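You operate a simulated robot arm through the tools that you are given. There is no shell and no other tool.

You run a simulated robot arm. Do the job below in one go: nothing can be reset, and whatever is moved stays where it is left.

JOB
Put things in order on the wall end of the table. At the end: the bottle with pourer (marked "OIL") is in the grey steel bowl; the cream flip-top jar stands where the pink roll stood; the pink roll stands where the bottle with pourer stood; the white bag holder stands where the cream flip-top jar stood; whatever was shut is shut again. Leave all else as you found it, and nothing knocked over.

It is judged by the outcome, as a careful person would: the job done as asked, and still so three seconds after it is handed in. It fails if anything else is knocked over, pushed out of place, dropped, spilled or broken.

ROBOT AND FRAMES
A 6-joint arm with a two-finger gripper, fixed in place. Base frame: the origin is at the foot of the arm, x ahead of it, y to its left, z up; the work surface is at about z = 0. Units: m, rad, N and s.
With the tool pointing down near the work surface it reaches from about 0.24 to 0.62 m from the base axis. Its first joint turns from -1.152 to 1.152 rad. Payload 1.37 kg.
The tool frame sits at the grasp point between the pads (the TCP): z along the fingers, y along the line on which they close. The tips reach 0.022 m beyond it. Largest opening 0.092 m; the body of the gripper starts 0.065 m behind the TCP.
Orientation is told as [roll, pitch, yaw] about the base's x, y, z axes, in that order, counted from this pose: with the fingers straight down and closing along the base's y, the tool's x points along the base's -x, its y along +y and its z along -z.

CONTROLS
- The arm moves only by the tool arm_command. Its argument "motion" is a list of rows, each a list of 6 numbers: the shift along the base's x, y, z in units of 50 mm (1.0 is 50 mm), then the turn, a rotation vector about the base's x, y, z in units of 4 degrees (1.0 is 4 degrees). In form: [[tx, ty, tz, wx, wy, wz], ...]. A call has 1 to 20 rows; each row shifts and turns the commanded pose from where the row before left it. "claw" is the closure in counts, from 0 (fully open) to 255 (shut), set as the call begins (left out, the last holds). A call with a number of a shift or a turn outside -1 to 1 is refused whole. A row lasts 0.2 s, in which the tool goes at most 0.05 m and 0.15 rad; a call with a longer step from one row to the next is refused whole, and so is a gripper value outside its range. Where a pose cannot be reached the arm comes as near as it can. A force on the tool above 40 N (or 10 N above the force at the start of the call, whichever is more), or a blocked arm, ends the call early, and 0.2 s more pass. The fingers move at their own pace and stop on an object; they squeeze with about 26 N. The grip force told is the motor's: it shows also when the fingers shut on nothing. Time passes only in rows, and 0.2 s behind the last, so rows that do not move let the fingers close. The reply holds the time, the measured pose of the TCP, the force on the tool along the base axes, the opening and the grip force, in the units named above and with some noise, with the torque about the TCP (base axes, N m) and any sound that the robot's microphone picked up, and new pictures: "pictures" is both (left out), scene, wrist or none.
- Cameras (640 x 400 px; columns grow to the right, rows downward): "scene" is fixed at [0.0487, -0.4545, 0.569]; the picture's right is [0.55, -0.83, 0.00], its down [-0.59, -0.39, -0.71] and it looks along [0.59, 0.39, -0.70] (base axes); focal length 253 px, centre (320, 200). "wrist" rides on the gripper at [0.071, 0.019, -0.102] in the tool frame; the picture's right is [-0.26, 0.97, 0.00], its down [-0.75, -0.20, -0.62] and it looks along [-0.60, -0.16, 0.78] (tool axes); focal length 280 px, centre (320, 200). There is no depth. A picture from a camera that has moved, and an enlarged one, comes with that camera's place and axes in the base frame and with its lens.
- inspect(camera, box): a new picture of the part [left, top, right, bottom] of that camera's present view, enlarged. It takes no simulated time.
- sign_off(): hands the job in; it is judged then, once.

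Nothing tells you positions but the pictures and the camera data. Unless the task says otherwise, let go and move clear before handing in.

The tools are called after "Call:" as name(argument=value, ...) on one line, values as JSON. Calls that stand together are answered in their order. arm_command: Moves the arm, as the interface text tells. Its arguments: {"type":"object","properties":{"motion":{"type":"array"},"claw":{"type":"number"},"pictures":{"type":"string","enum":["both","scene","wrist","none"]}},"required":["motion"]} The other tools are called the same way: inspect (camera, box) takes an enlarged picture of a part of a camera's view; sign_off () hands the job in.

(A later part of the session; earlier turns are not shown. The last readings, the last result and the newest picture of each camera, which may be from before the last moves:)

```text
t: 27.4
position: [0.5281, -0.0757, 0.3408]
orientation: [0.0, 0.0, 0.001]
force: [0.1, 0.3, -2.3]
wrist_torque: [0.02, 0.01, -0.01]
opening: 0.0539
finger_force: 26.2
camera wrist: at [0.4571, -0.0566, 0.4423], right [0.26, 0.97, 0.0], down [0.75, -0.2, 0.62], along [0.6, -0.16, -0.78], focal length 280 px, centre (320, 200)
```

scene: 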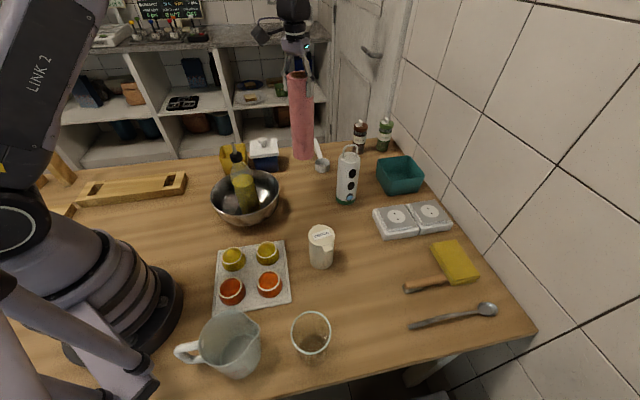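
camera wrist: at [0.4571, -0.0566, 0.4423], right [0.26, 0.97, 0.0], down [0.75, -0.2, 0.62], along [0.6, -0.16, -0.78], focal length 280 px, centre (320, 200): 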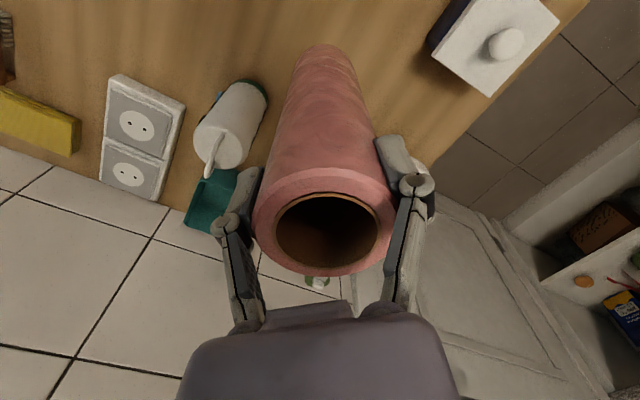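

The roll is above the bottle's old spot. Lowering to just above the table.

Call:
arm_command(motion=[[0, 0, -0.3, 0, 0, 0], [0, 0, -0.5, 0, 0, 0], [0, 0, -0.6, 0, 0, 0], [0, 0, -0.5, 0, 0, 0], [0, 0, -0.4, 0, 0, 0], [0, 0, -0.25, 0, 0, 0], [0, 0, 0, 0, 0, 0]], claw=255)

```text
t: 29.0
position: [0.5284, -0.0761, 0.2136]
orientation: [0.0, 0.0, -0.001]
force: [-0.3, 0.5, -1.3]
wrist_torque: [0.0, 0.04, 0.01]
opening: 0.0538
finger_force: 26.1
camera wrist: at [0.4564, -0.0567, 0.3144], right [0.26, 0.97, 0.0], down [0.75, -0.2, 0.62], along [0.6, -0.16, -0.78], focal length 280 px, centre (320, 200)
```

scene: 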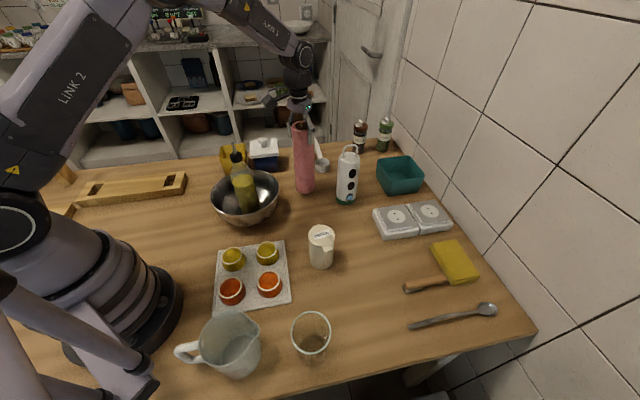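
wrist: 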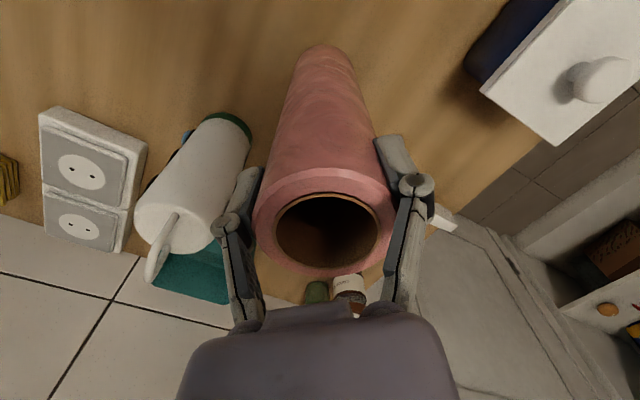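

Nearly down. I'll lower in small steps, reading the force.

Call:
arm_command(motion=[[0, 0, -0.1, 0, 0, 0], [0, 0, -0.06, 0, 0, 0], [0, 0, 0, 0, 0, 0]], claw=255, pictures="none")

Call:
arm_command(motion=[[0, 0, -0.05, 0, 0, 0], [0, 0, 0, 0, 0, 0]], claw=255, pictures="none")

Call:
arm_command(motion=[[0, 0, -0.04, 0, 0, 0], [0, 0, 0, 0, 0, 0]], claw=255, pictures="none")

```text
t: 29.8
position: [0.5268, -0.0766, 0.2055]
orientation: [0.001, -0.002, 0.0]
force: [-0.2, -0.3, -1.3]
wrist_torque: [-0.03, 0.0, 0.0]
opening: 0.054
finger_force: 26.2
```

```text
t: 30.4
position: [0.5272, -0.0757, 0.2027]
orientation: [-0.002, 0.002, 0.0]
force: [0.0, 0.4, -1.9]
wrist_torque: [0.01, 0.03, 0.0]
opening: 0.0535
finger_force: 26.1
```

```text
t: 31.0
position: [0.5266, -0.0756, 0.2011]
orientation: [0.001, -0.002, 0.0]
force: [0.3, 0.0, -2.3]
wrist_torque: [0.0, 0.05, 0.0]
opening: 0.0537
finger_force: 26.0
```

Call:
arm_command(motion=[[0, 0, -0.04, 0, 0, 0], [0, 0, 0, 0, 0, 0]], claw=255, pictures="none")

Call:
arm_command(motion=[[0, 0, -0.03, 0, 0, 0], [0, 0, 0, 0, 0, 0]], claw=255, pictures="both")

```text
t: 31.6
position: [0.5264, -0.0764, 0.1998]
orientation: [0.0, 0.0, 0.003]
force: [-0.5, 0.2, -1.7]
wrist_torque: [-0.03, -0.01, -0.01]
opening: 0.0535
finger_force: 26.3
```

```text
t: 32.2
position: [0.5273, -0.0774, 0.1981]
orientation: [0.0, -0.002, 0.0]
force: [-2.0, 2.2, 7.4]
wrist_torque: [0.14, 0.14, 0.02]
opening: 0.0536
finger_force: 26.1
camera wrist: at [0.4566, -0.0567, 0.2993], right [0.26, 0.97, 0.0], down [0.75, -0.2, 0.63], along [0.6, -0.16, -0.78], focal length 280 px, centre (320, 200)
```

scene: 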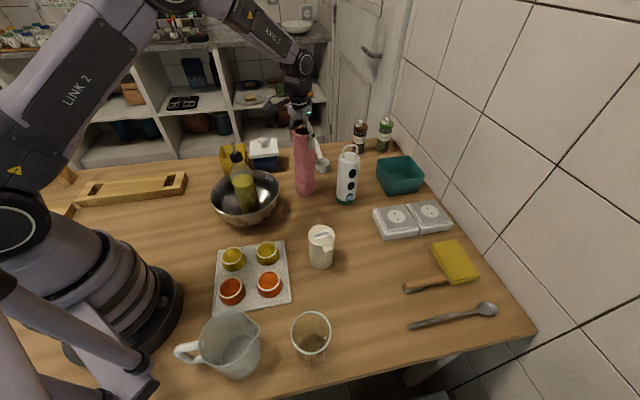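
wrist: 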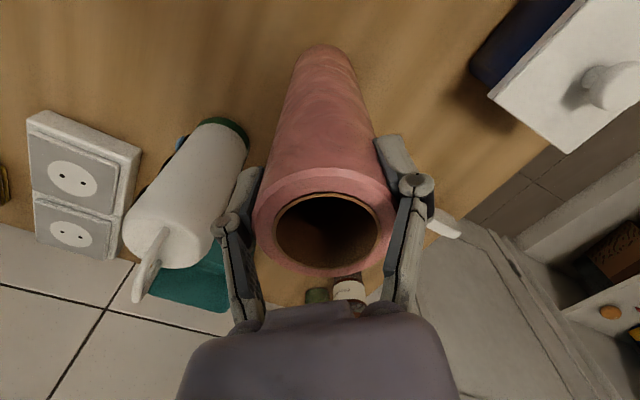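

The roll touches the table (force now +7 N). I'll release it.

Call:
arm_command(motion=[[0, 0, 0, 0, 0, 0], [0, 0, 0, 0, 0, 0], [0, 0, 0, 0, 0, 0]], claw=10, pictures="wrist")

Call:
arm_command(motion=[[0, 0, 0.3, 0, 0, 0], [0, 0, 0.6, 0, 0, 0], [0, 0, 0.8, 0, 0, 0], [0, 0, 0.8, 0, 0, 0], [0, 0, 0.5, 0, 0, 0], [0, 0, 0, 0, 0, 0]], claw=10)

```text
t: 33.0
position: [0.5286, -0.076, 0.1979]
orientation: [0.0, -0.001, 0.001]
force: [0.1, -1.0, -0.6]
wrist_torque: [-0.01, -0.01, 0.01]
opening: 0.0883
finger_force: 0.0
camera wrist: at [0.4564, -0.0569, 0.2986], right [0.26, 0.97, 0.0], down [0.75, -0.2, 0.62], along [0.6, -0.16, -0.78], focal length 280 px, centre (320, 200)
```

wrist: 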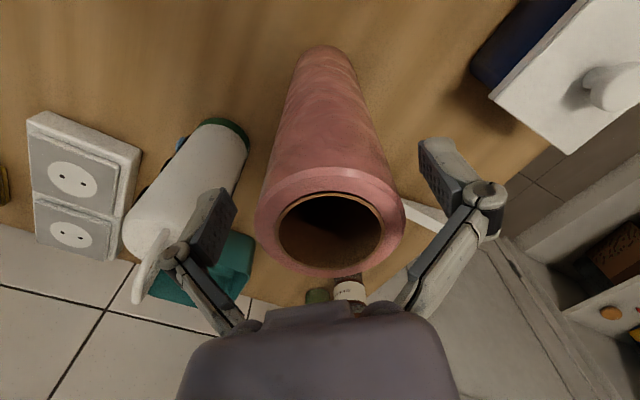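

```text
t: 34.4
position: [0.5273, -0.0764, 0.3472]
orientation: [0.0, -0.001, -0.001]
force: [0.7, 0.0, 0.5]
wrist_torque: [0.02, -0.01, -0.01]
opening: 0.0883
finger_force: 0.2
camera wrist: at [0.4566, -0.0568, 0.4491], right [0.26, 0.97, 0.0], down [0.75, -0.2, 0.62], along [0.6, -0.16, -0.78], focal length 280 px, centre (320, 200)
```

scene: 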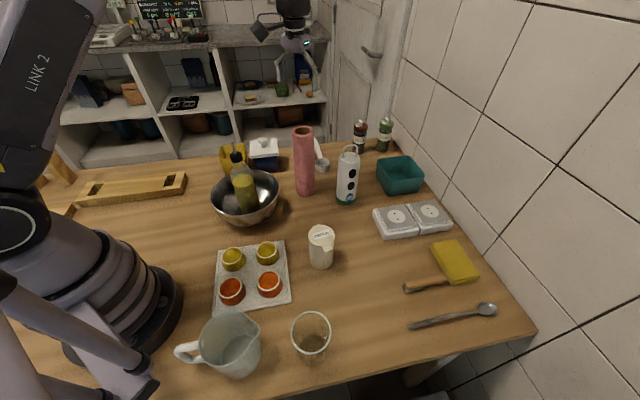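
wrist: 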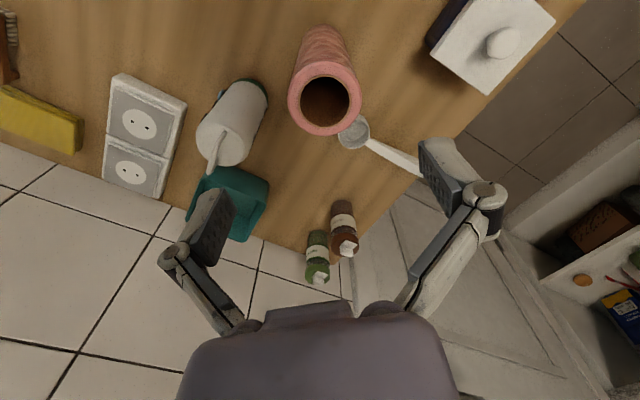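

The roll stands in the bottle's old spot. Next is the cream jar, whose lid tab points toward (-0.45, -0.89); I'll move above it and turn the gripper about 45° so the fingers miss the tab and hinge.

Call:
arm_command(motion=[[-0.304, -0.309, 0, 0, 0, 0.94], [-0.304, -0.309, 0, 0, 0, 0.94], [-0.304, -0.309, 0, 0, 0, 0.94], [-0.304, -0.309, 0, 0, 0, 0.94], [-0.304, -0.309, -0.1, 0, 0, 0.94], [-0.304, -0.309, -0.1, 0, 0, 0.94], [-0.304, -0.309, -0.1, 0, 0, 0.94], [-0.304, -0.309, -0.1, 0, 0, 0.94], [-0.304, -0.309, -0.1, 0, 0, 0.94], [-0.304, -0.309, -0.1, 0, 0, 0.94], [-0.304, -0.309, -0.2, 0, 0, 0.94], [-0.304, -0.309, -0.2, 0, 0, 0.94], [0, 0, 0, 0, 0, 0]], claw=0)

```text
t: 37.2
position: [0.3449, -0.2608, 0.2987]
orientation: [-0.001, 0.001, 0.788]
force: [-0.9, -0.2, 0.0]
wrist_torque: [0.01, -0.01, -0.03]
opening: 0.092
finger_force: 0.0
camera wrist: at [0.2819, -0.2977, 0.3985], right [-0.5, 0.87, 0.0], down [0.68, 0.39, 0.62], along [0.54, 0.31, -0.78], focal length 280 px, centre (320, 200)
```

scene: 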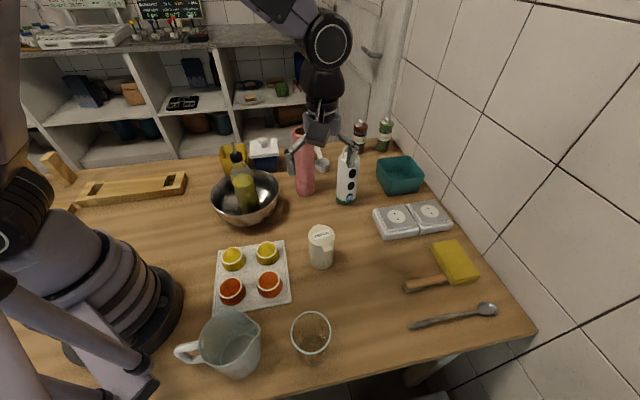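
wrist: 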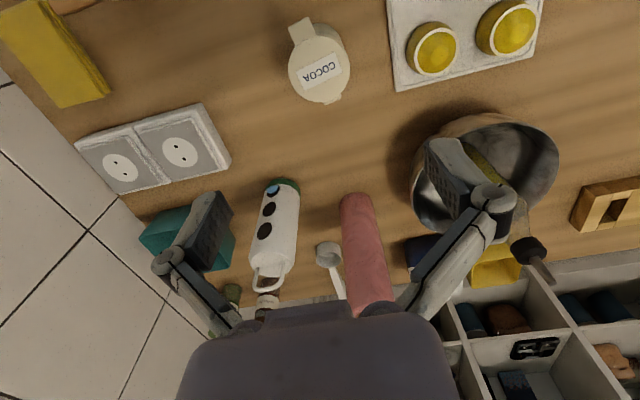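

Call:
inspect(camera="wrist", box=[260, 0, 380, 120])

Call:
inspect(camera="scene", box=[290, 210, 350, 280])

Call:
inspect(camera="scene", box=[270, 120, 370, 210])

```text
3.33 times, centred on (320, 60) of wrist
camera zoom: at [0.2819, -0.2977, 0.3985], right [-0.5, 0.87, 0.0], down [0.68, 0.39, 0.62], along [0.54, 0.31, -0.78], focal length 935 px, centre (320, 667)
```

zoom: 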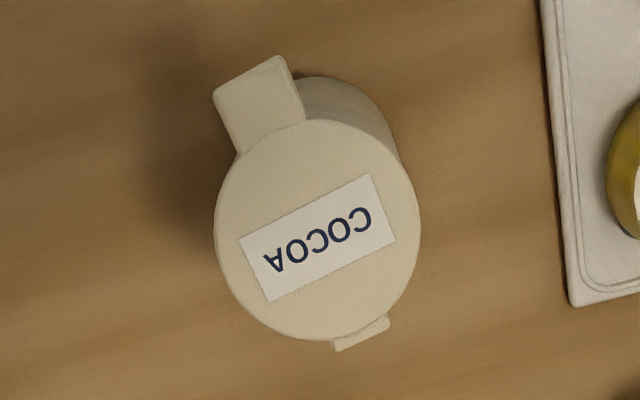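

```text
5.71 times, centred on (320, 245) of scene
camera zoom: at [0.0486, -0.4545, 0.569], right [0.55, -0.83, 0.0], down [-0.59, -0.39, -0.71], along [0.59, 0.39, -0.7], focal length 1446 px, centre (320, -57)
```

zoom: 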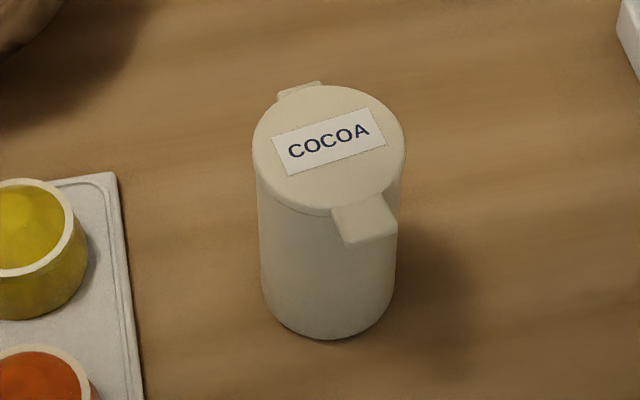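

```text
4.44 times, centred on (320, 165) of scene
camera zoom: at [0.0486, -0.4545, 0.569], right [0.55, -0.83, 0.0], down [-0.59, -0.39, -0.71], along [0.59, 0.39, -0.7], focal length 1125 px, centre (320, 356)
```

zoom: 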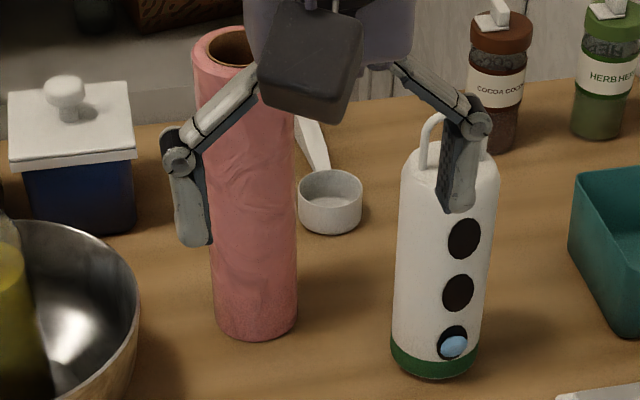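

The roll stands at the right place. The jar's lid centre is at (0.344, -0.262), with the tab between the fingers' closing directions, so I'll descend to z≈0.084 with the fingers open.

Call:
arm_command(motion=[[-0.02, -0.03, -0.6, 0, 0, 0], [0, 0, -0.8, 0, 0, 0], [0, 0, -0.8, 0, 0, 0], [0, 0, -0.8, 0, 0, 0], [0, 0, -0.8, 0, 0, 0], [0, 0, -0.48, 0, 0, 0], [0, 0, 0, 0, 0, 0]], claw=0)

```text
t: 38.8
position: [0.3428, -0.2613, 0.0846]
orientation: [0.0, -0.001, 0.788]
force: [-0.1, 0.1, 0.1]
wrist_torque: [0.0, 0.01, -0.01]
opening: 0.0918
finger_force: 0.1
camera wrist: at [0.2805, -0.2979, 0.1848], right [-0.5, 0.87, 0.0], down [0.68, 0.39, 0.62], along [0.54, 0.31, -0.78], focal length 280 px, centre (320, 200)
```

scene: 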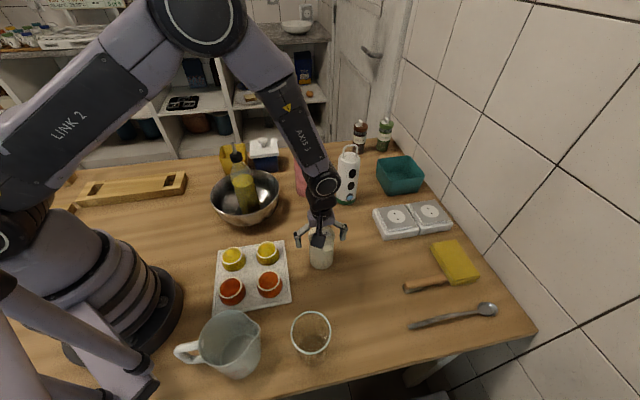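
wrist: 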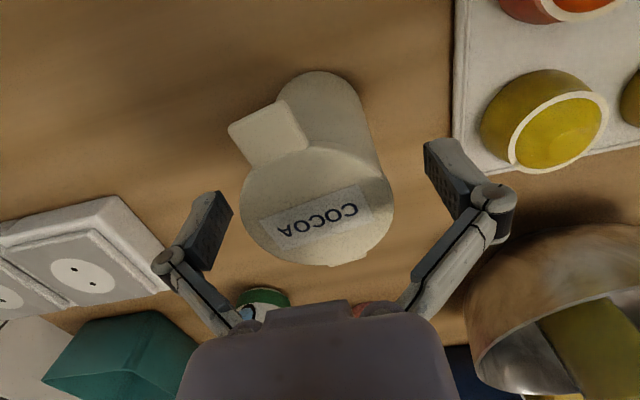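

The jar is centred between the pads, and the tab is clear of the left finger. I'll lower 5 mm more and close.

Call:
arm_command(motion=[[0, 0, -0.1, 0, 0, 0], [0, 0, 0, 0, 0, 0]], claw=0, pictures="none")

Call:
arm_command(motion=[[0, 0, 0, 0, 0, 0], [0, 0, 0, 0, 0, 0], [0, 0, 0, 0, 0, 0], [0, 0, 0, 0, 0, 0]], claw=255)

```text
t: 39.4
position: [0.3443, -0.2623, 0.0795]
orientation: [0.001, -0.001, 0.788]
force: [-0.4, 0.6, 1.1]
wrist_torque: [-0.03, -0.02, 0.01]
opening: 0.0919
finger_force: 0.1
```

```text
t: 40.4
position: [0.3445, -0.262, 0.081]
orientation: [-0.001, 0.001, 0.787]
force: [-1.1, 0.4, 12.3]
wrist_torque: [0.15, 0.08, 0.04]
opening: 0.0586
finger_force: 25.9
camera wrist: at [0.2805, -0.2986, 0.1806], right [-0.5, 0.87, 0.0], down [0.68, 0.39, 0.63], along [0.54, 0.31, -0.78], focal length 280 px, centre (320, 200)
```

scene: 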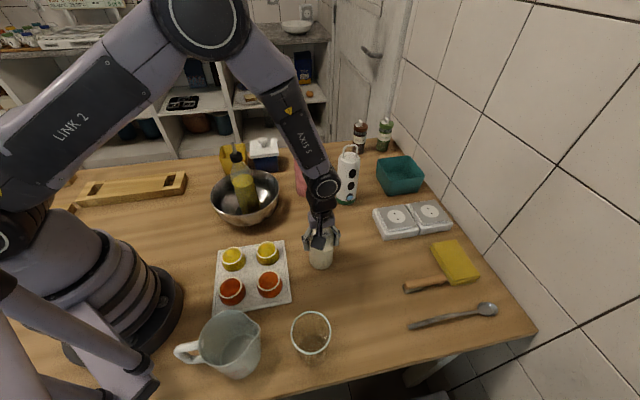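
wrist: 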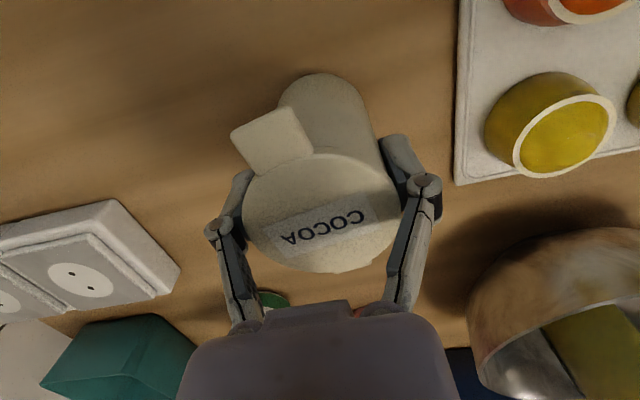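

Gripped at 58.6 mm. Lifting gently and checking the lid.

Call:
arm_command(motion=[[0, 0, 0.15, 0, 0, 0], [0, 0, 0.25, 0, 0, 0], [0, 0, 0.4, 0, 0, 0], [0, 0, 0, 0, 0, 0]], claw=255)

Call:
inspect(camera="wrist", box=[210, 50, 450, 300])

Call:
inspect(camera="scene", box=[270, 190, 370, 280])

```text
t: 41.4
position: [0.3438, -0.2626, 0.1184]
orientation: [-0.001, -0.001, 0.787]
force: [-0.3, -0.3, -1.8]
wrist_torque: [0.0, 0.0, -0.01]
opening: 0.0586
finger_force: 26.7
camera wrist: at [0.2808, -0.2989, 0.2198], right [-0.5, 0.87, 0.0], down [0.68, 0.39, 0.62], along [0.54, 0.31, -0.78], focal length 280 px, centre (320, 200)
```

scene: 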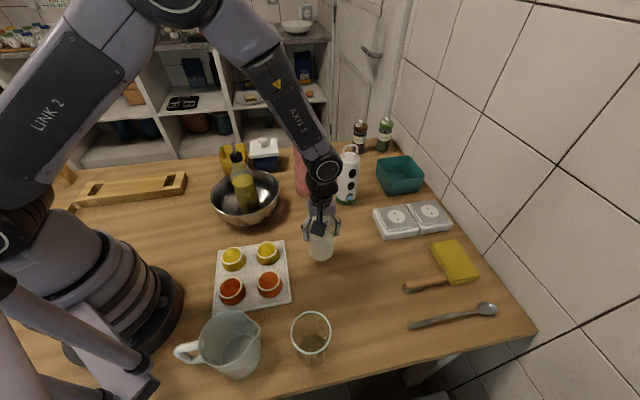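
wrist: 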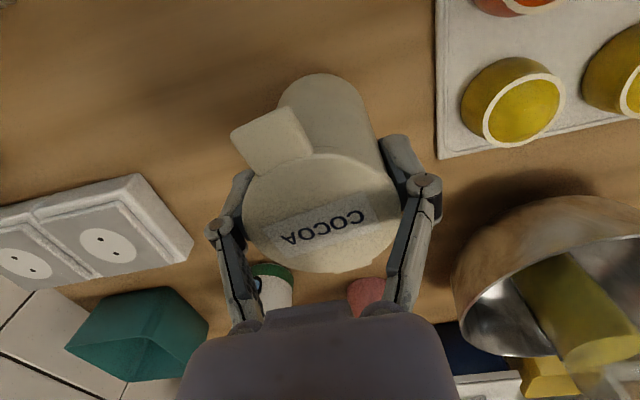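

```text
1.60 times, centred on (330, 175) of wrist
camera zoom: at [0.2808, -0.2989, 0.2198], right [-0.5, 0.87, 0.0], down [0.68, 0.39, 0.62], along [0.54, 0.31, -0.78], focal length 449 px, centre (304, 240)
```

zoom: 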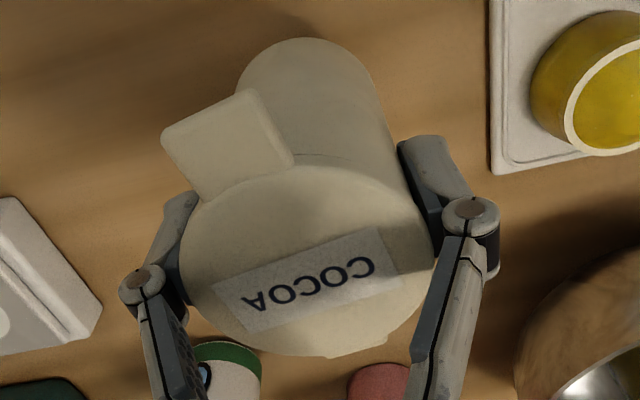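

```text
4.44 times, centred on (320, 235) of scene
camera zoom: at [0.0487, -0.4545, 0.569], right [0.55, -0.83, 0.0], down [-0.59, -0.39, -0.71], along [0.59, 0.39, -0.7], focal length 1125 px, centre (320, 44)
```

zoom: 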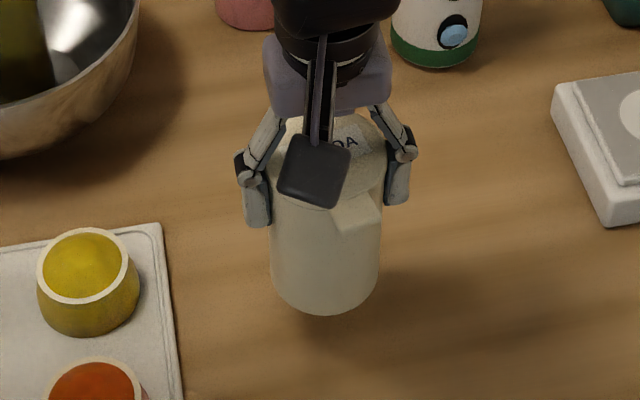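

The lid is still shut and the jar is lifted straight. I'll raise a bit more and carry it to the roll's old spot (0.2735, -0.388).

Call:
arm_command(motion=[[0, 0, 0.4, 0, 0, 0], [0, 0, 0.4, 0, 0, 0], [-0.12, -0.2, 0, 0, 0, 0], [-0.22, -0.4, 0, 0, 0, 0], [-0.25, -0.45, 0, 0, 0, 0], [-0.25, -0.45, 0, 0, 0, 0], [-0.25, -0.45, 0, 0, 0, 0], [-0.2, -0.36, 0, 0, 0, 0], [-0.12, -0.2, 0, 0, 0, 0], [0, 0, 0, 0, 0, 0], [0, 0, 0, 0, 0, 0]], claw=255)

```text
t: 43.8
position: [0.2754, -0.3887, 0.1582]
orientation: [0.0, 0.001, 0.787]
force: [-0.4, -0.4, -1.0]
wrist_torque: [-0.04, -0.06, -0.01]
opening: 0.0587
finger_force: 26.3
camera wrist: at [0.2102, -0.4241, 0.2591], right [-0.5, 0.87, 0.0], down [0.68, 0.39, 0.62], along [0.54, 0.31, -0.78], focal length 280 px, centre (320, 200)
```

scene: 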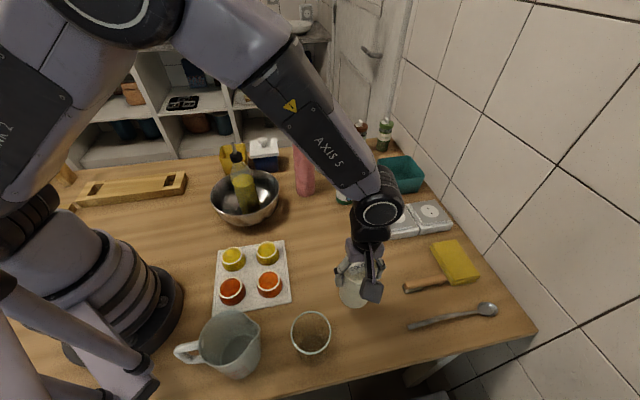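
wrist: 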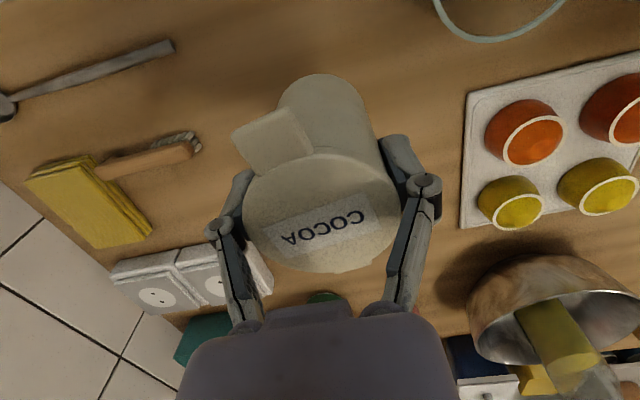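

Over the target. Lowering most of the way, then small steps.

Call:
arm_command(motion=[[-0.02, 0.0, -0.3, 0, 0, 0], [0, 0, -0.4, 0, 0, 0], [0, 0, -0.4, 0, 0, 0], [0, 0, -0.25, 0, 0, 0], [0, 0, 0, 0, 0, 0]], claw=255)

Call:
arm_command(motion=[[0, 0, -0.06, 0, 0, 0], [0, 0, 0, 0, 0, 0]], claw=255, pictures="none")

Call:
arm_command(motion=[[0, 0, -0.05, 0, 0, 0], [0, 0, 0, 0, 0, 0]], claw=255, pictures="none")

```text
t: 45.0
position: [0.2722, -0.3888, 0.0912]
orientation: [0.001, 0.0, 0.787]
force: [0.4, 0.6, -1.7]
wrist_torque: [-0.02, 0.01, 0.04]
opening: 0.0584
finger_force: 25.9
camera wrist: at [0.2092, -0.4248, 0.1914], right [-0.5, 0.87, 0.0], down [0.68, 0.39, 0.62], along [0.54, 0.31, -0.78], focal length 280 px, centre (320, 200)
```

scene: 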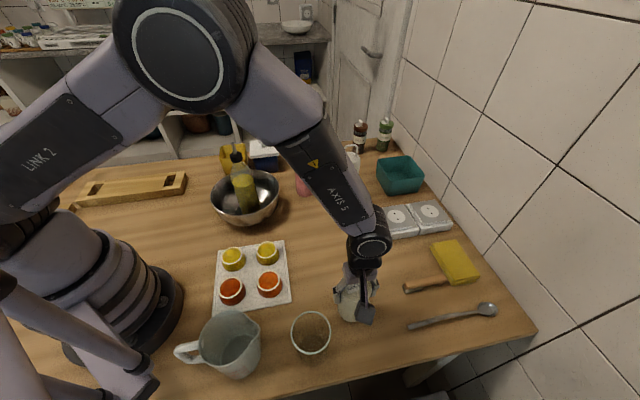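
wrist: 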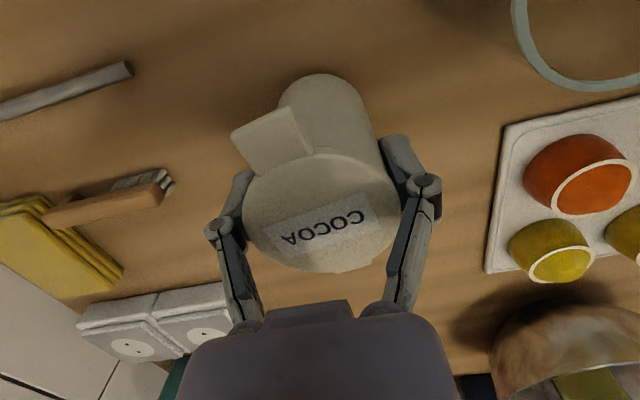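

```text
t: 45.6
position: [0.2723, -0.3879, 0.0883]
orientation: [0.0, 0.001, 0.786]
force: [0.6, -0.1, -1.5]
wrist_torque: [0.02, 0.02, 0.02]
opening: 0.0584
finger_force: 26.1
```

```text
t: 46.2
position: [0.2727, -0.3881, 0.0866]
orientation: [0.0, -0.001, 0.787]
force: [0.3, -0.3, -1.3]
wrist_torque: [0.0, -0.01, -0.04]
opening: 0.0582
finger_force: 25.8
```

Call:
arm_command(motion=[[0, 0, -0.05, 0, 0, 0], [0, 0, 0, 0, 0, 0]], claw=255, pictures="none")

Call:
arm_command(motion=[[0, 0, -0.04, 0, 0, 0], [0, 0, 0, 0, 0, 0]], claw=255, pictures="none")

```text
t: 46.8
position: [0.2722, -0.3875, 0.0829]
orientation: [0.0, 0.001, 0.788]
force: [-0.3, -0.4, -1.6]
wrist_torque: [-0.04, -0.04, -0.01]
opening: 0.0586
finger_force: 25.9
```

```text
t: 47.4
position: [0.2718, -0.3882, 0.0805]
orientation: [0.001, -0.001, 0.786]
force: [-0.1, -0.7, -2.5]
wrist_torque: [-0.02, 0.0, -0.02]
opening: 0.0587
finger_force: 25.7
```

Call:
arm_command(motion=[[0, 0, -0.03, 0, 0, 0], [0, 0, 0, 0, 0, 0]], claw=255, pictures="none")

Call:
inspect(camera="scene", box=[310, 240, 410, 340])

```text
t: 48.0
position: [0.2716, -0.3878, 0.0811]
orientation: [0.0, -0.001, 0.788]
force: [-3.8, 2.3, 9.3]
wrist_torque: [0.19, 0.35, -0.04]
opening: 0.0584
finger_force: 26.2
```

```text
4.00 times, centred on (360, 290) of scene
camera zoom: at [0.0486, -0.4545, 0.569], right [0.55, -0.83, 0.0], down [-0.59, -0.39, -0.71], along [0.59, 0.39, -0.7], focal length 1013 px, centre (160, -160)
```

zoom: 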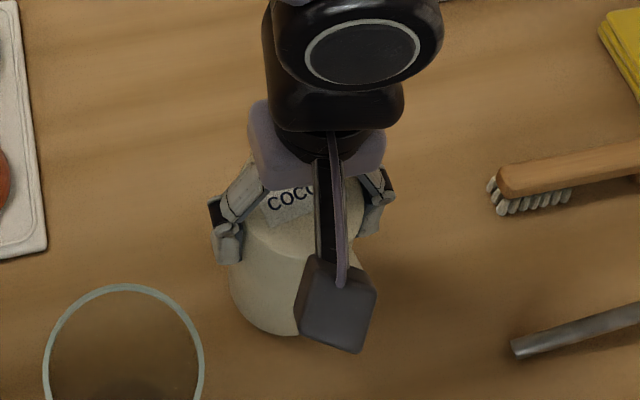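

Contact with the table. Releasing and checking.

Call:
arm_command(motion=[[0, 0, 0, 0, 0, 0], [0, 0, 0, 0, 0, 0], [0, 0, 0, 0, 0, 0]], claw=10, pictures="both")

```text
t: 48.8
position: [0.2726, -0.388, 0.0797]
orientation: [0.0, -0.001, 0.789]
force: [-1.3, 0.7, 0.0]
wrist_torque: [-0.01, 0.0, 0.0]
opening: 0.0882
finger_force: 0.0
camera wrist: at [0.209, -0.4245, 0.1803], right [-0.5, 0.87, 0.0], down [0.68, 0.39, 0.62], along [0.54, 0.31, -0.78], focal length 280 px, centre (320, 200)
```

scene: 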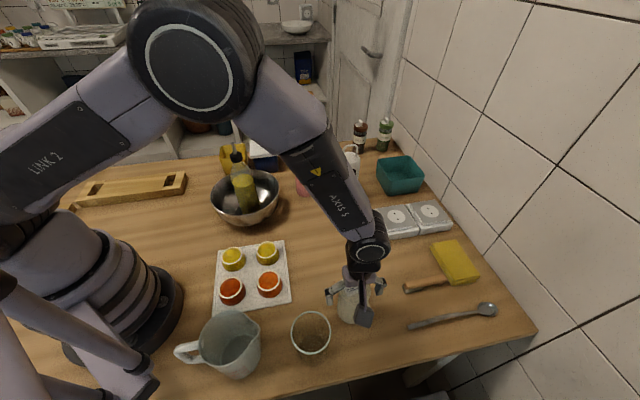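
wrist: 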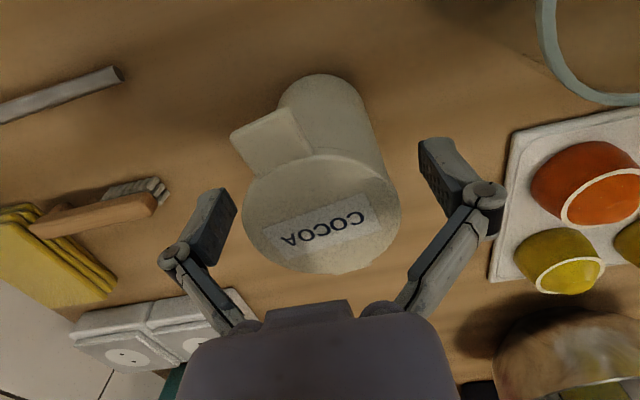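

The jar is free and shut. I'll rise straight up, then go to the bag holder while turning the gripper to about -25° yaw, so its top loop stays clear of the finger links.

Call:
arm_command(motion=[[0, 0, 0.4, 0, 0, 0], [0, 0, 0.8, 0, 0, 0], [0, 0, 0.9, 0, 0, 0], [0, 0, 0.9, 0, 0, 0], [0, 0, 0.9, 0, 0, 0], [0, 0, 0.8, 0, 0, 0], [0, 0, 0, 0, 0, 0]], claw=10)

Call:
inspect(camera="wrist", box=[260, 0, 380, 120])

Call:
inspect(camera="scene", box=[290, 240, 410, 360])

```text
t: 50.4
position: [0.2726, -0.3875, 0.3177]
orientation: [0.001, 0.0, 0.787]
force: [0.5, -0.2, 0.2]
wrist_torque: [-0.04, 0.01, -0.02]
opening: 0.0886
finger_force: 0.1
camera wrist: at [0.2093, -0.4247, 0.4166], right [-0.5, 0.87, 0.0], down [0.68, 0.39, 0.62], along [0.54, 0.31, -0.78], focal length 280 px, centre (320, 200)
```

scene: 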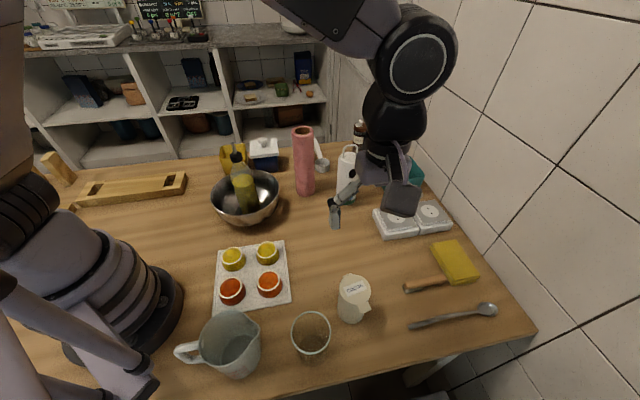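
wrist: 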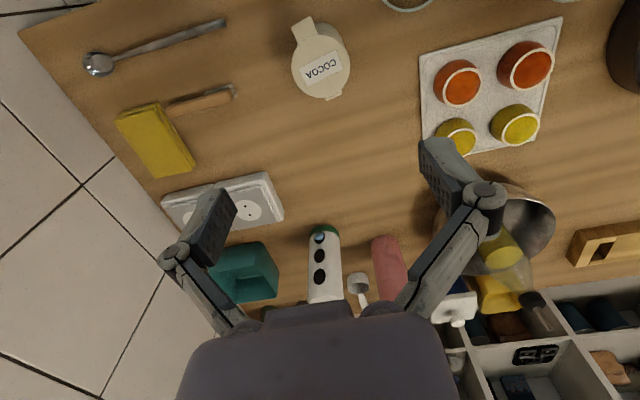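

```text
3.33 times, centred on (320, 60) of wrist
camera zoom: at [0.2093, -0.4247, 0.4166], right [-0.5, 0.87, 0.0], down [0.68, 0.39, 0.62], along [0.54, 0.31, -0.78], focal length 935 px, centre (320, 667)
```

zoom: 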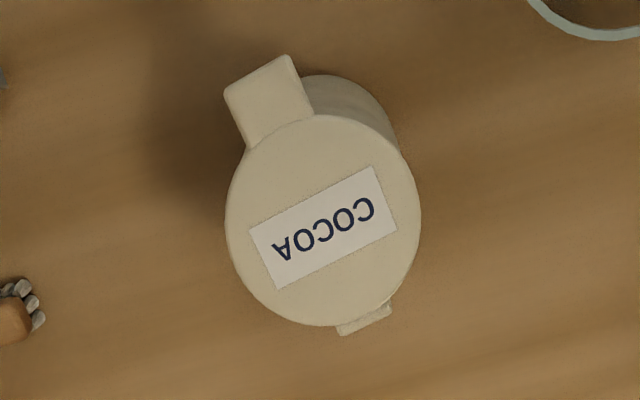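

```text
3.33 times, centred on (350, 300) of scene
camera zoom: at [0.0487, -0.4545, 0.569], right [0.55, -0.83, 0.0], down [-0.59, -0.39, -0.71], along [0.59, 0.39, -0.7], focal length 844 px, centre (220, -133)
```

zoom: 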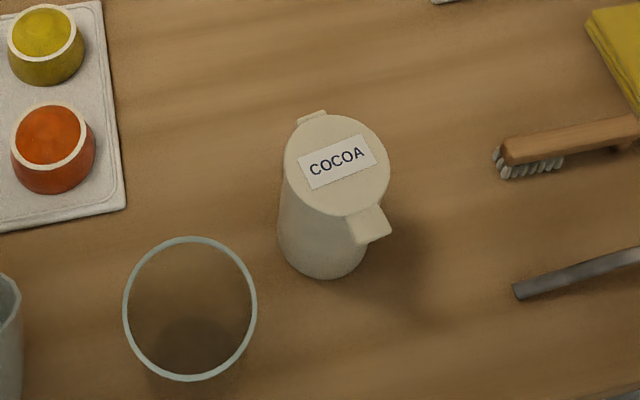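

The jar's base coincides with where the roll's base was (within a couple of millimetres), lid shut. Now travelling to the bag holder.

Call:
arm_command(motion=[[0.325, 0.204, 0, 0, 0, -0.972], [0.325, 0.204, 0, 0, 0, -0.972], [0.325, 0.204, 0, 0, 0, -0.972], [0.325, 0.204, 0, 0, 0, -0.972], [0.325, 0.204, 0, 0, 0, -0.972], [0.325, 0.204, 0, 0, 0, -0.972], [0.325, 0.204, 0, 0, 0, -0.972], [0.325, 0.204, 0, 0, 0, -0.972], [0.325, 0.204, 0, 0, 0, -0.972], [0.325, 0.204, 0, 0, 0, -0.972], [0.325, 0.204, 0, 0, 0, -0.972], [0.325, 0.204, 0, 0, 0, -0.972], [0.325, 0.204, 0, 0, 0, -0.972], [0.325, 0.204, 0, 0, 0, -0.972], [0.325, 0.204, 0, 0, 0, -0.972], [0.325, 0.204, 0, 0, 0, -0.972], [0.325, 0.204, 0, 0, 0, -0.972], [0.325, 0.204, 0, 0, 0, -0.972], [0, 0, 0, 0, 0, 0]], claw=0)

```text
t: 54.4
position: [0.5634, -0.2048, 0.3174]
orientation: [0.0, 0.001, -0.435]
force: [-0.2, 0.2, 0.0]
wrist_torque: [0.02, 0.0, -0.01]
opening: 0.0922
finger_force: 0.0
camera wrist: at [0.5084, -0.1567, 0.4161], right [0.64, 0.76, 0.0], down [0.6, -0.5, 0.62], along [0.48, -0.4, -0.78], focal length 280 px, centre (320, 200)
```

scene: 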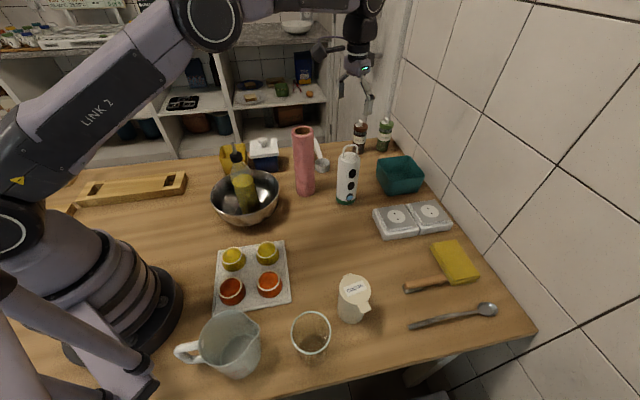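
wrist: 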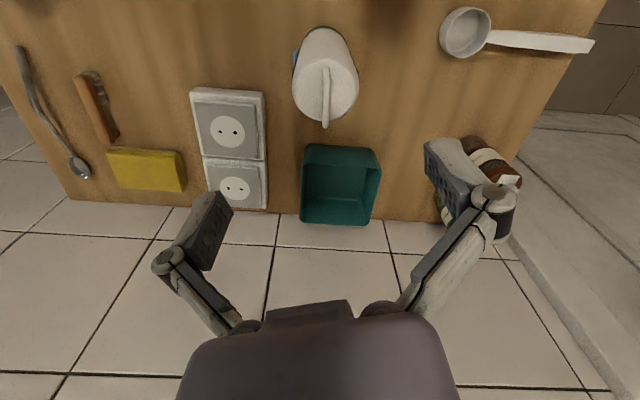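

Call:
inspect(camera="wrist", box=[270, 10, 380, 140])

Call:
inspect(camera="scene", box=[310, 130, 390, 220])

```text
3.08 times, centred on (325, 75) of wrist
camera zoom: at [0.5084, -0.1567, 0.4161], right [0.64, 0.76, 0.0], down [0.6, -0.5, 0.62], along [0.48, -0.4, -0.78], focal length 863 px, centre (305, 585)
```

zoom: 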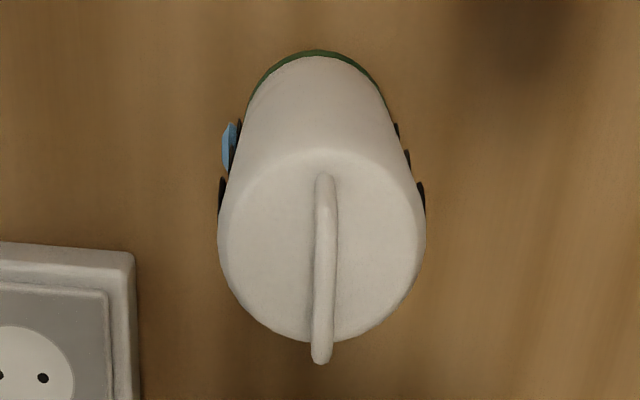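

```text
4.44 times, centred on (350, 175) of scene
camera zoom: at [0.0487, -0.4545, 0.569], right [0.55, -0.83, 0.0], down [-0.59, -0.39, -0.71], along [0.59, 0.39, -0.7], focal length 1125 px, centre (187, 311)
```

zoom: 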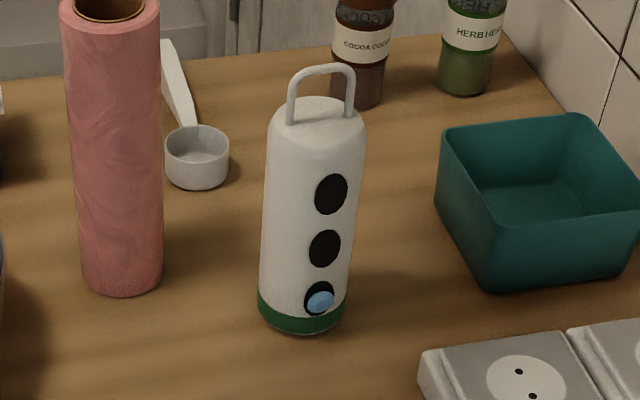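

The holder's axis is at about (0.572, -0.204), its loop plane at about -40° and its dots perpendicular to it. Turning the gripper back to yaw 0 avoids both, so I'll do that above it.

Call:
arm_command(motion=[[0.03, 0.003, 0, 0, 0, 0.9], [0.03, 0.003, 0, 0, 0, 0.9], [0.03, 0.003, 0, 0, 0, 0.9], [0.03, 0.003, -0.2, 0, 0, 0.9], [0.03, 0.003, -0.2, 0, 0, 0.9], [0.03, 0.003, -0.2, 0, 0, 0.9], [0, 0, -0.1, 0, 0, 0.83], [0, 0, 0, 0, 0, 0]], claw=0)

Call:
inspect(camera="wrist", box=[260, 10, 380, 140])

```text
t: 56.2
position: [0.5728, -0.203, 0.2793]
orientation: [-0.001, 0.001, 0.002]
force: [-0.3, 0.1, -0.4]
wrist_torque: [-0.01, 0.02, -0.04]
opening: 0.092
finger_force: 0.0
camera wrist: at [0.5021, -0.1839, 0.3801], right [0.26, 0.97, 0.0], down [0.75, -0.2, 0.62], along [0.6, -0.16, -0.78], focal length 280 px, centre (320, 200)
```

scene: 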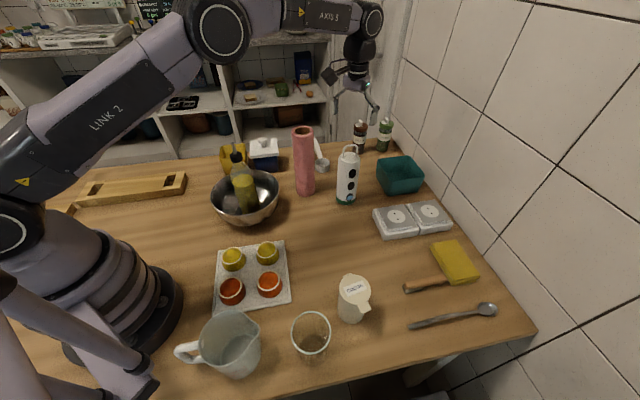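
wrist: 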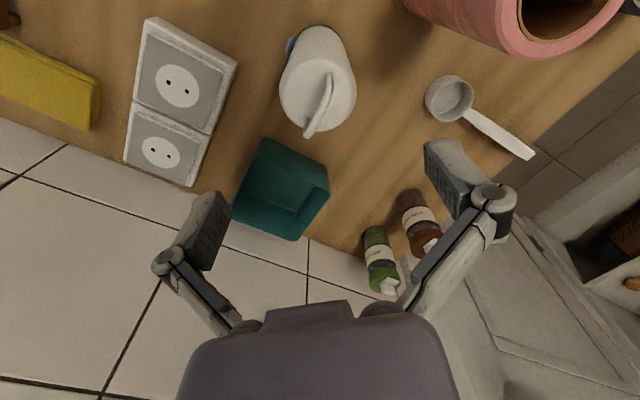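

```text
3.08 times, centred on (320, 75) of wrist
camera zoom: at [0.5021, -0.1839, 0.3801], right [0.26, 0.97, 0.0], down [0.75, -0.2, 0.62], along [0.6, -0.16, -0.78], focal length 863 px, centre (320, 585)
```

zoom: 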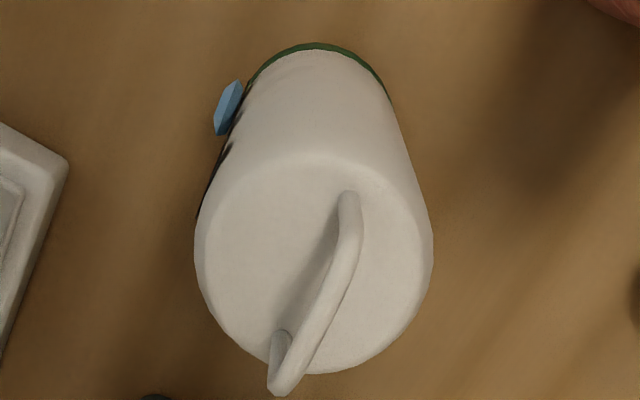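

The holder axis reads (0.571, -0.204), body top ≈0.16. Descending to z≈0.143.

Call:
arm_command(motion=[[-0.02, -0.02, -0.5, 0, 0, 0], [0, 0, -0.7, 0, 0, 0], [0, 0, -0.7, 0, 0, 0], [0, 0, -0.5, 0, 0, 0], [0, 0, -0.32, 0, 0, 0], [0, 0, 0, 0, 0, 0]], claw=0)

```text
t: 57.6
position: [0.5718, -0.2053, 0.145]
orientation: [0.0, 0.0, -0.001]
force: [-0.2, -0.6, -0.2]
wrist_torque: [0.0, 0.0, 0.0]
opening: 0.0923
finger_force: 0.1
camera wrist: at [0.5012, -0.1859, 0.2443], right [0.26, 0.97, 0.0], down [0.75, -0.2, 0.62], along [0.6, -0.16, -0.78], focal length 280 px, centre (320, 200)
```

scene: 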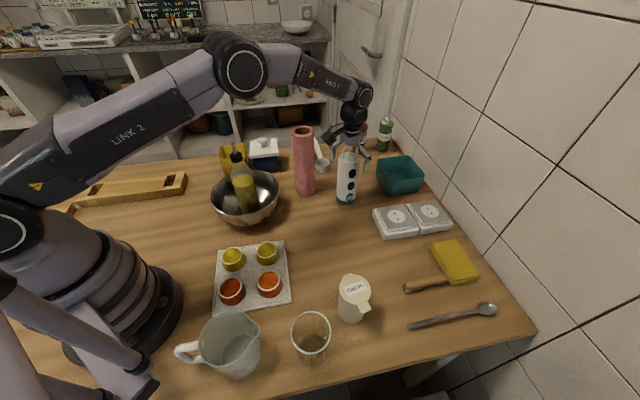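
wrist: 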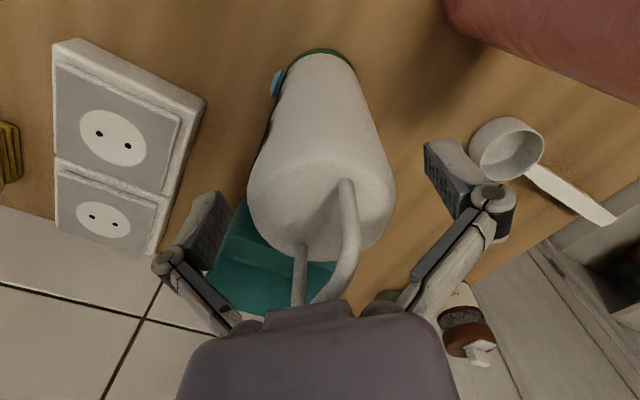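

Centred. Closing on the body.

Call:
arm_command(motion=[[0, 0, 0, 0, 0, 0], [0, 0, 0, 0, 0, 0], [0, 0, 0, 0, 0, 0], [0, 0, 0, 0, 0, 0]], claw=255)

```text
t: 58.6
position: [0.5705, -0.2054, 0.1458]
orientation: [-0.002, 0.0, 0.0]
force: [-1.2, 1.5, 4.2]
wrist_torque: [0.02, 0.06, 0.0]
opening: 0.0609
finger_force: 26.4
camera wrist: at [0.5014, -0.1858, 0.245], right [0.26, 0.97, 0.0], down [0.75, -0.2, 0.63], along [0.6, -0.16, -0.78], focal length 280 px, centre (320, 200)
```

scene: 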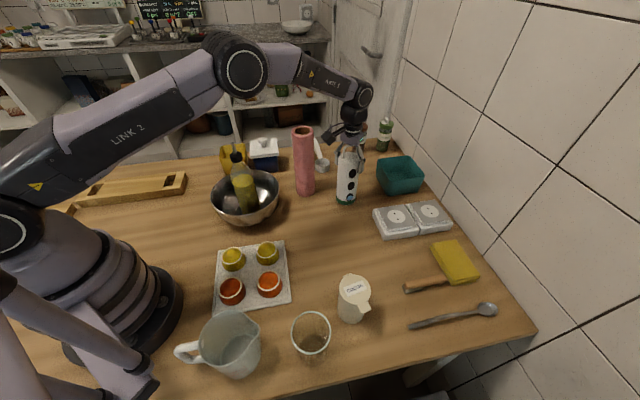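
wrist: 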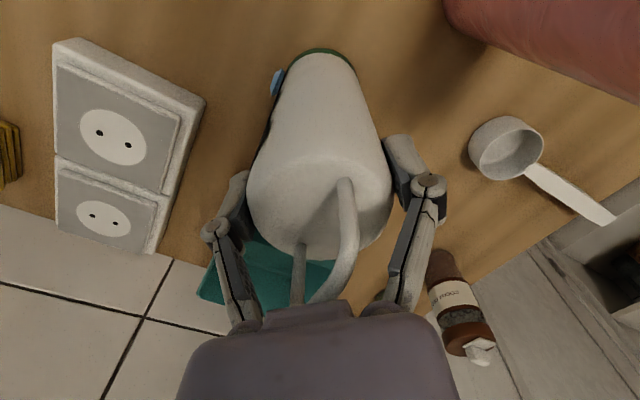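

Gripped at 61 mm. Lifting gently.

Call:
arm_command(motion=[[0, 0, 0.15, 0, 0, 0], [0, 0, 0.3, 0, 0, 0], [0, 0, 0.4, 0, 0, 0], [0, 0, 0, 0, 0, 0]], claw=255)

Call:
inspect(camera="scene", box=[300, 90, 400, 220])

```text
t: 59.6
position: [0.5723, -0.2046, 0.187]
orientation: [0.0, 0.0, 0.001]
force: [-0.5, 0.4, -1.4]
wrist_torque: [0.0, 0.0, -0.01]
opening: 0.061
finger_force: 25.7
camera wrist: at [0.5018, -0.1862, 0.2873], right [0.26, 0.97, 0.0], down [0.75, -0.2, 0.62], along [0.6, -0.16, -0.78], focal length 280 px, centre (320, 200)
```

scene: 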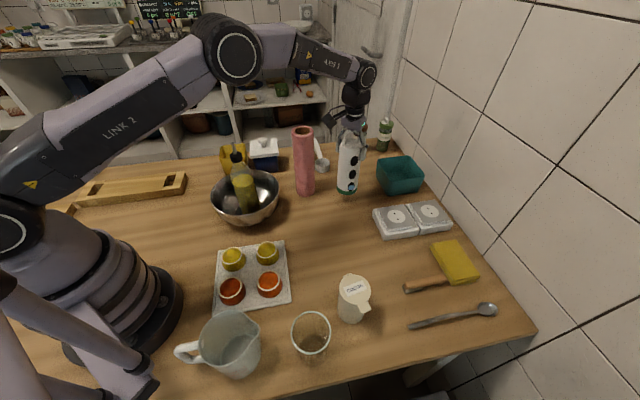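
wrist: 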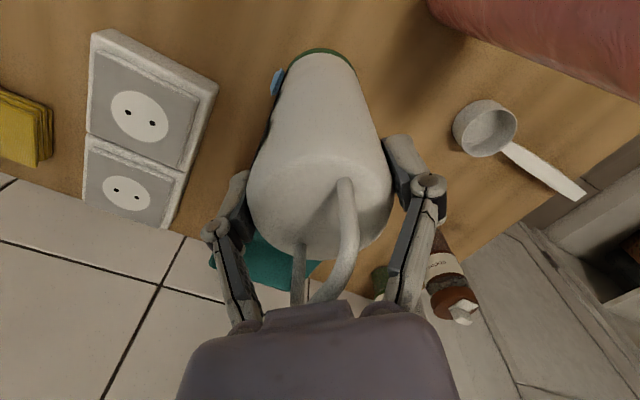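

```text
3.08 times, centred on (350, 155) of scene
camera zoom: at [0.0487, -0.4545, 0.569], right [0.55, -0.83, 0.0], down [-0.59, -0.39, -0.71], along [0.59, 0.39, -0.7], focal length 779 px, centre (228, 338)
```

zoom: 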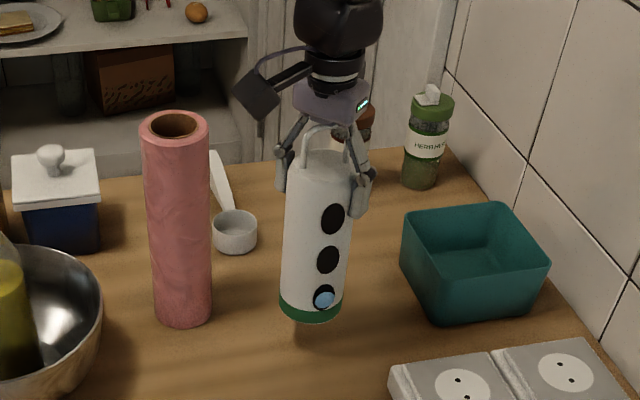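

The holder is lifted straight. I'll raise it more and carry it to the jar's old spot (0.3445, -0.262).

Call:
arm_command(motion=[[0, 0, 0.4, 0, 0, 0], [0, 0, 0.5, 0, 0, 0], [0, 0, 0.4, 0, 0, 0], [-0.228, -0.057, 0, 0, 0, 0], [-0.41, -0.103, 0, 0, 0, 0], [-0.546, -0.137, 0, 0, 0, 0], [-0.546, -0.137, 0, 0, 0, 0], [-0.546, -0.137, 0, 0, 0, 0], [-0.546, -0.137, 0, 0, 0, 0], [-0.546, -0.137, 0, 0, 0, 0], [-0.546, -0.137, 0, 0, 0, 0], [-0.41, -0.103, 0, 0, 0, 0], [-0.228, -0.057, 0, 0, 0, 0], [0, 0, 0, 0, 0, 0], [0, 0, 0, 0, 0, 0]], claw=255)

```text
t: 62.8
position: [0.344, -0.2627, 0.2509]
orientation: [0.0, 0.0, -0.001]
force: [0.2, 0.3, -1.0]
wrist_torque: [0.03, -0.01, 0.0]
opening: 0.0608
finger_force: 26.0
camera wrist: at [0.2743, -0.2434, 0.3521], right [0.26, 0.97, 0.0], down [0.75, -0.2, 0.62], along [0.6, -0.16, -0.78], focal length 280 px, centre (320, 200)
```

scene: 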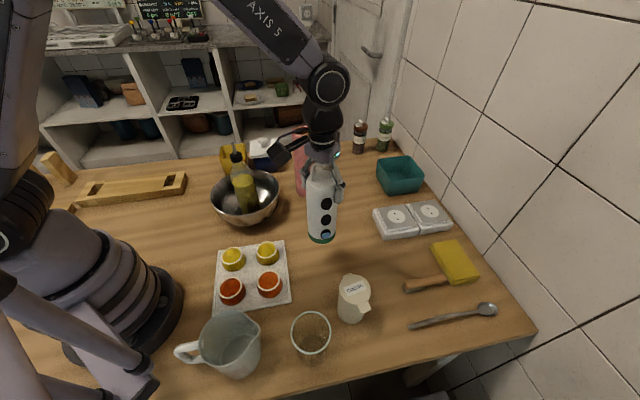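
wrist: 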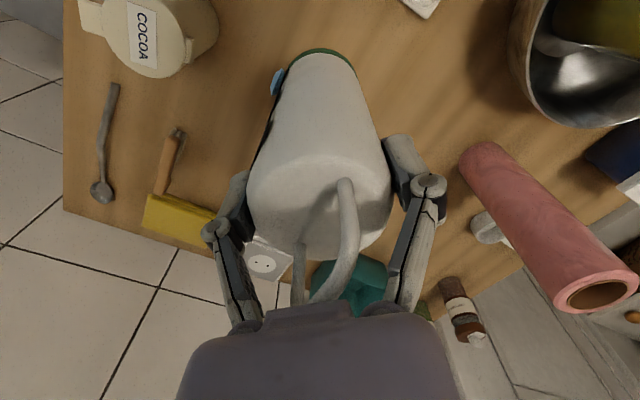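

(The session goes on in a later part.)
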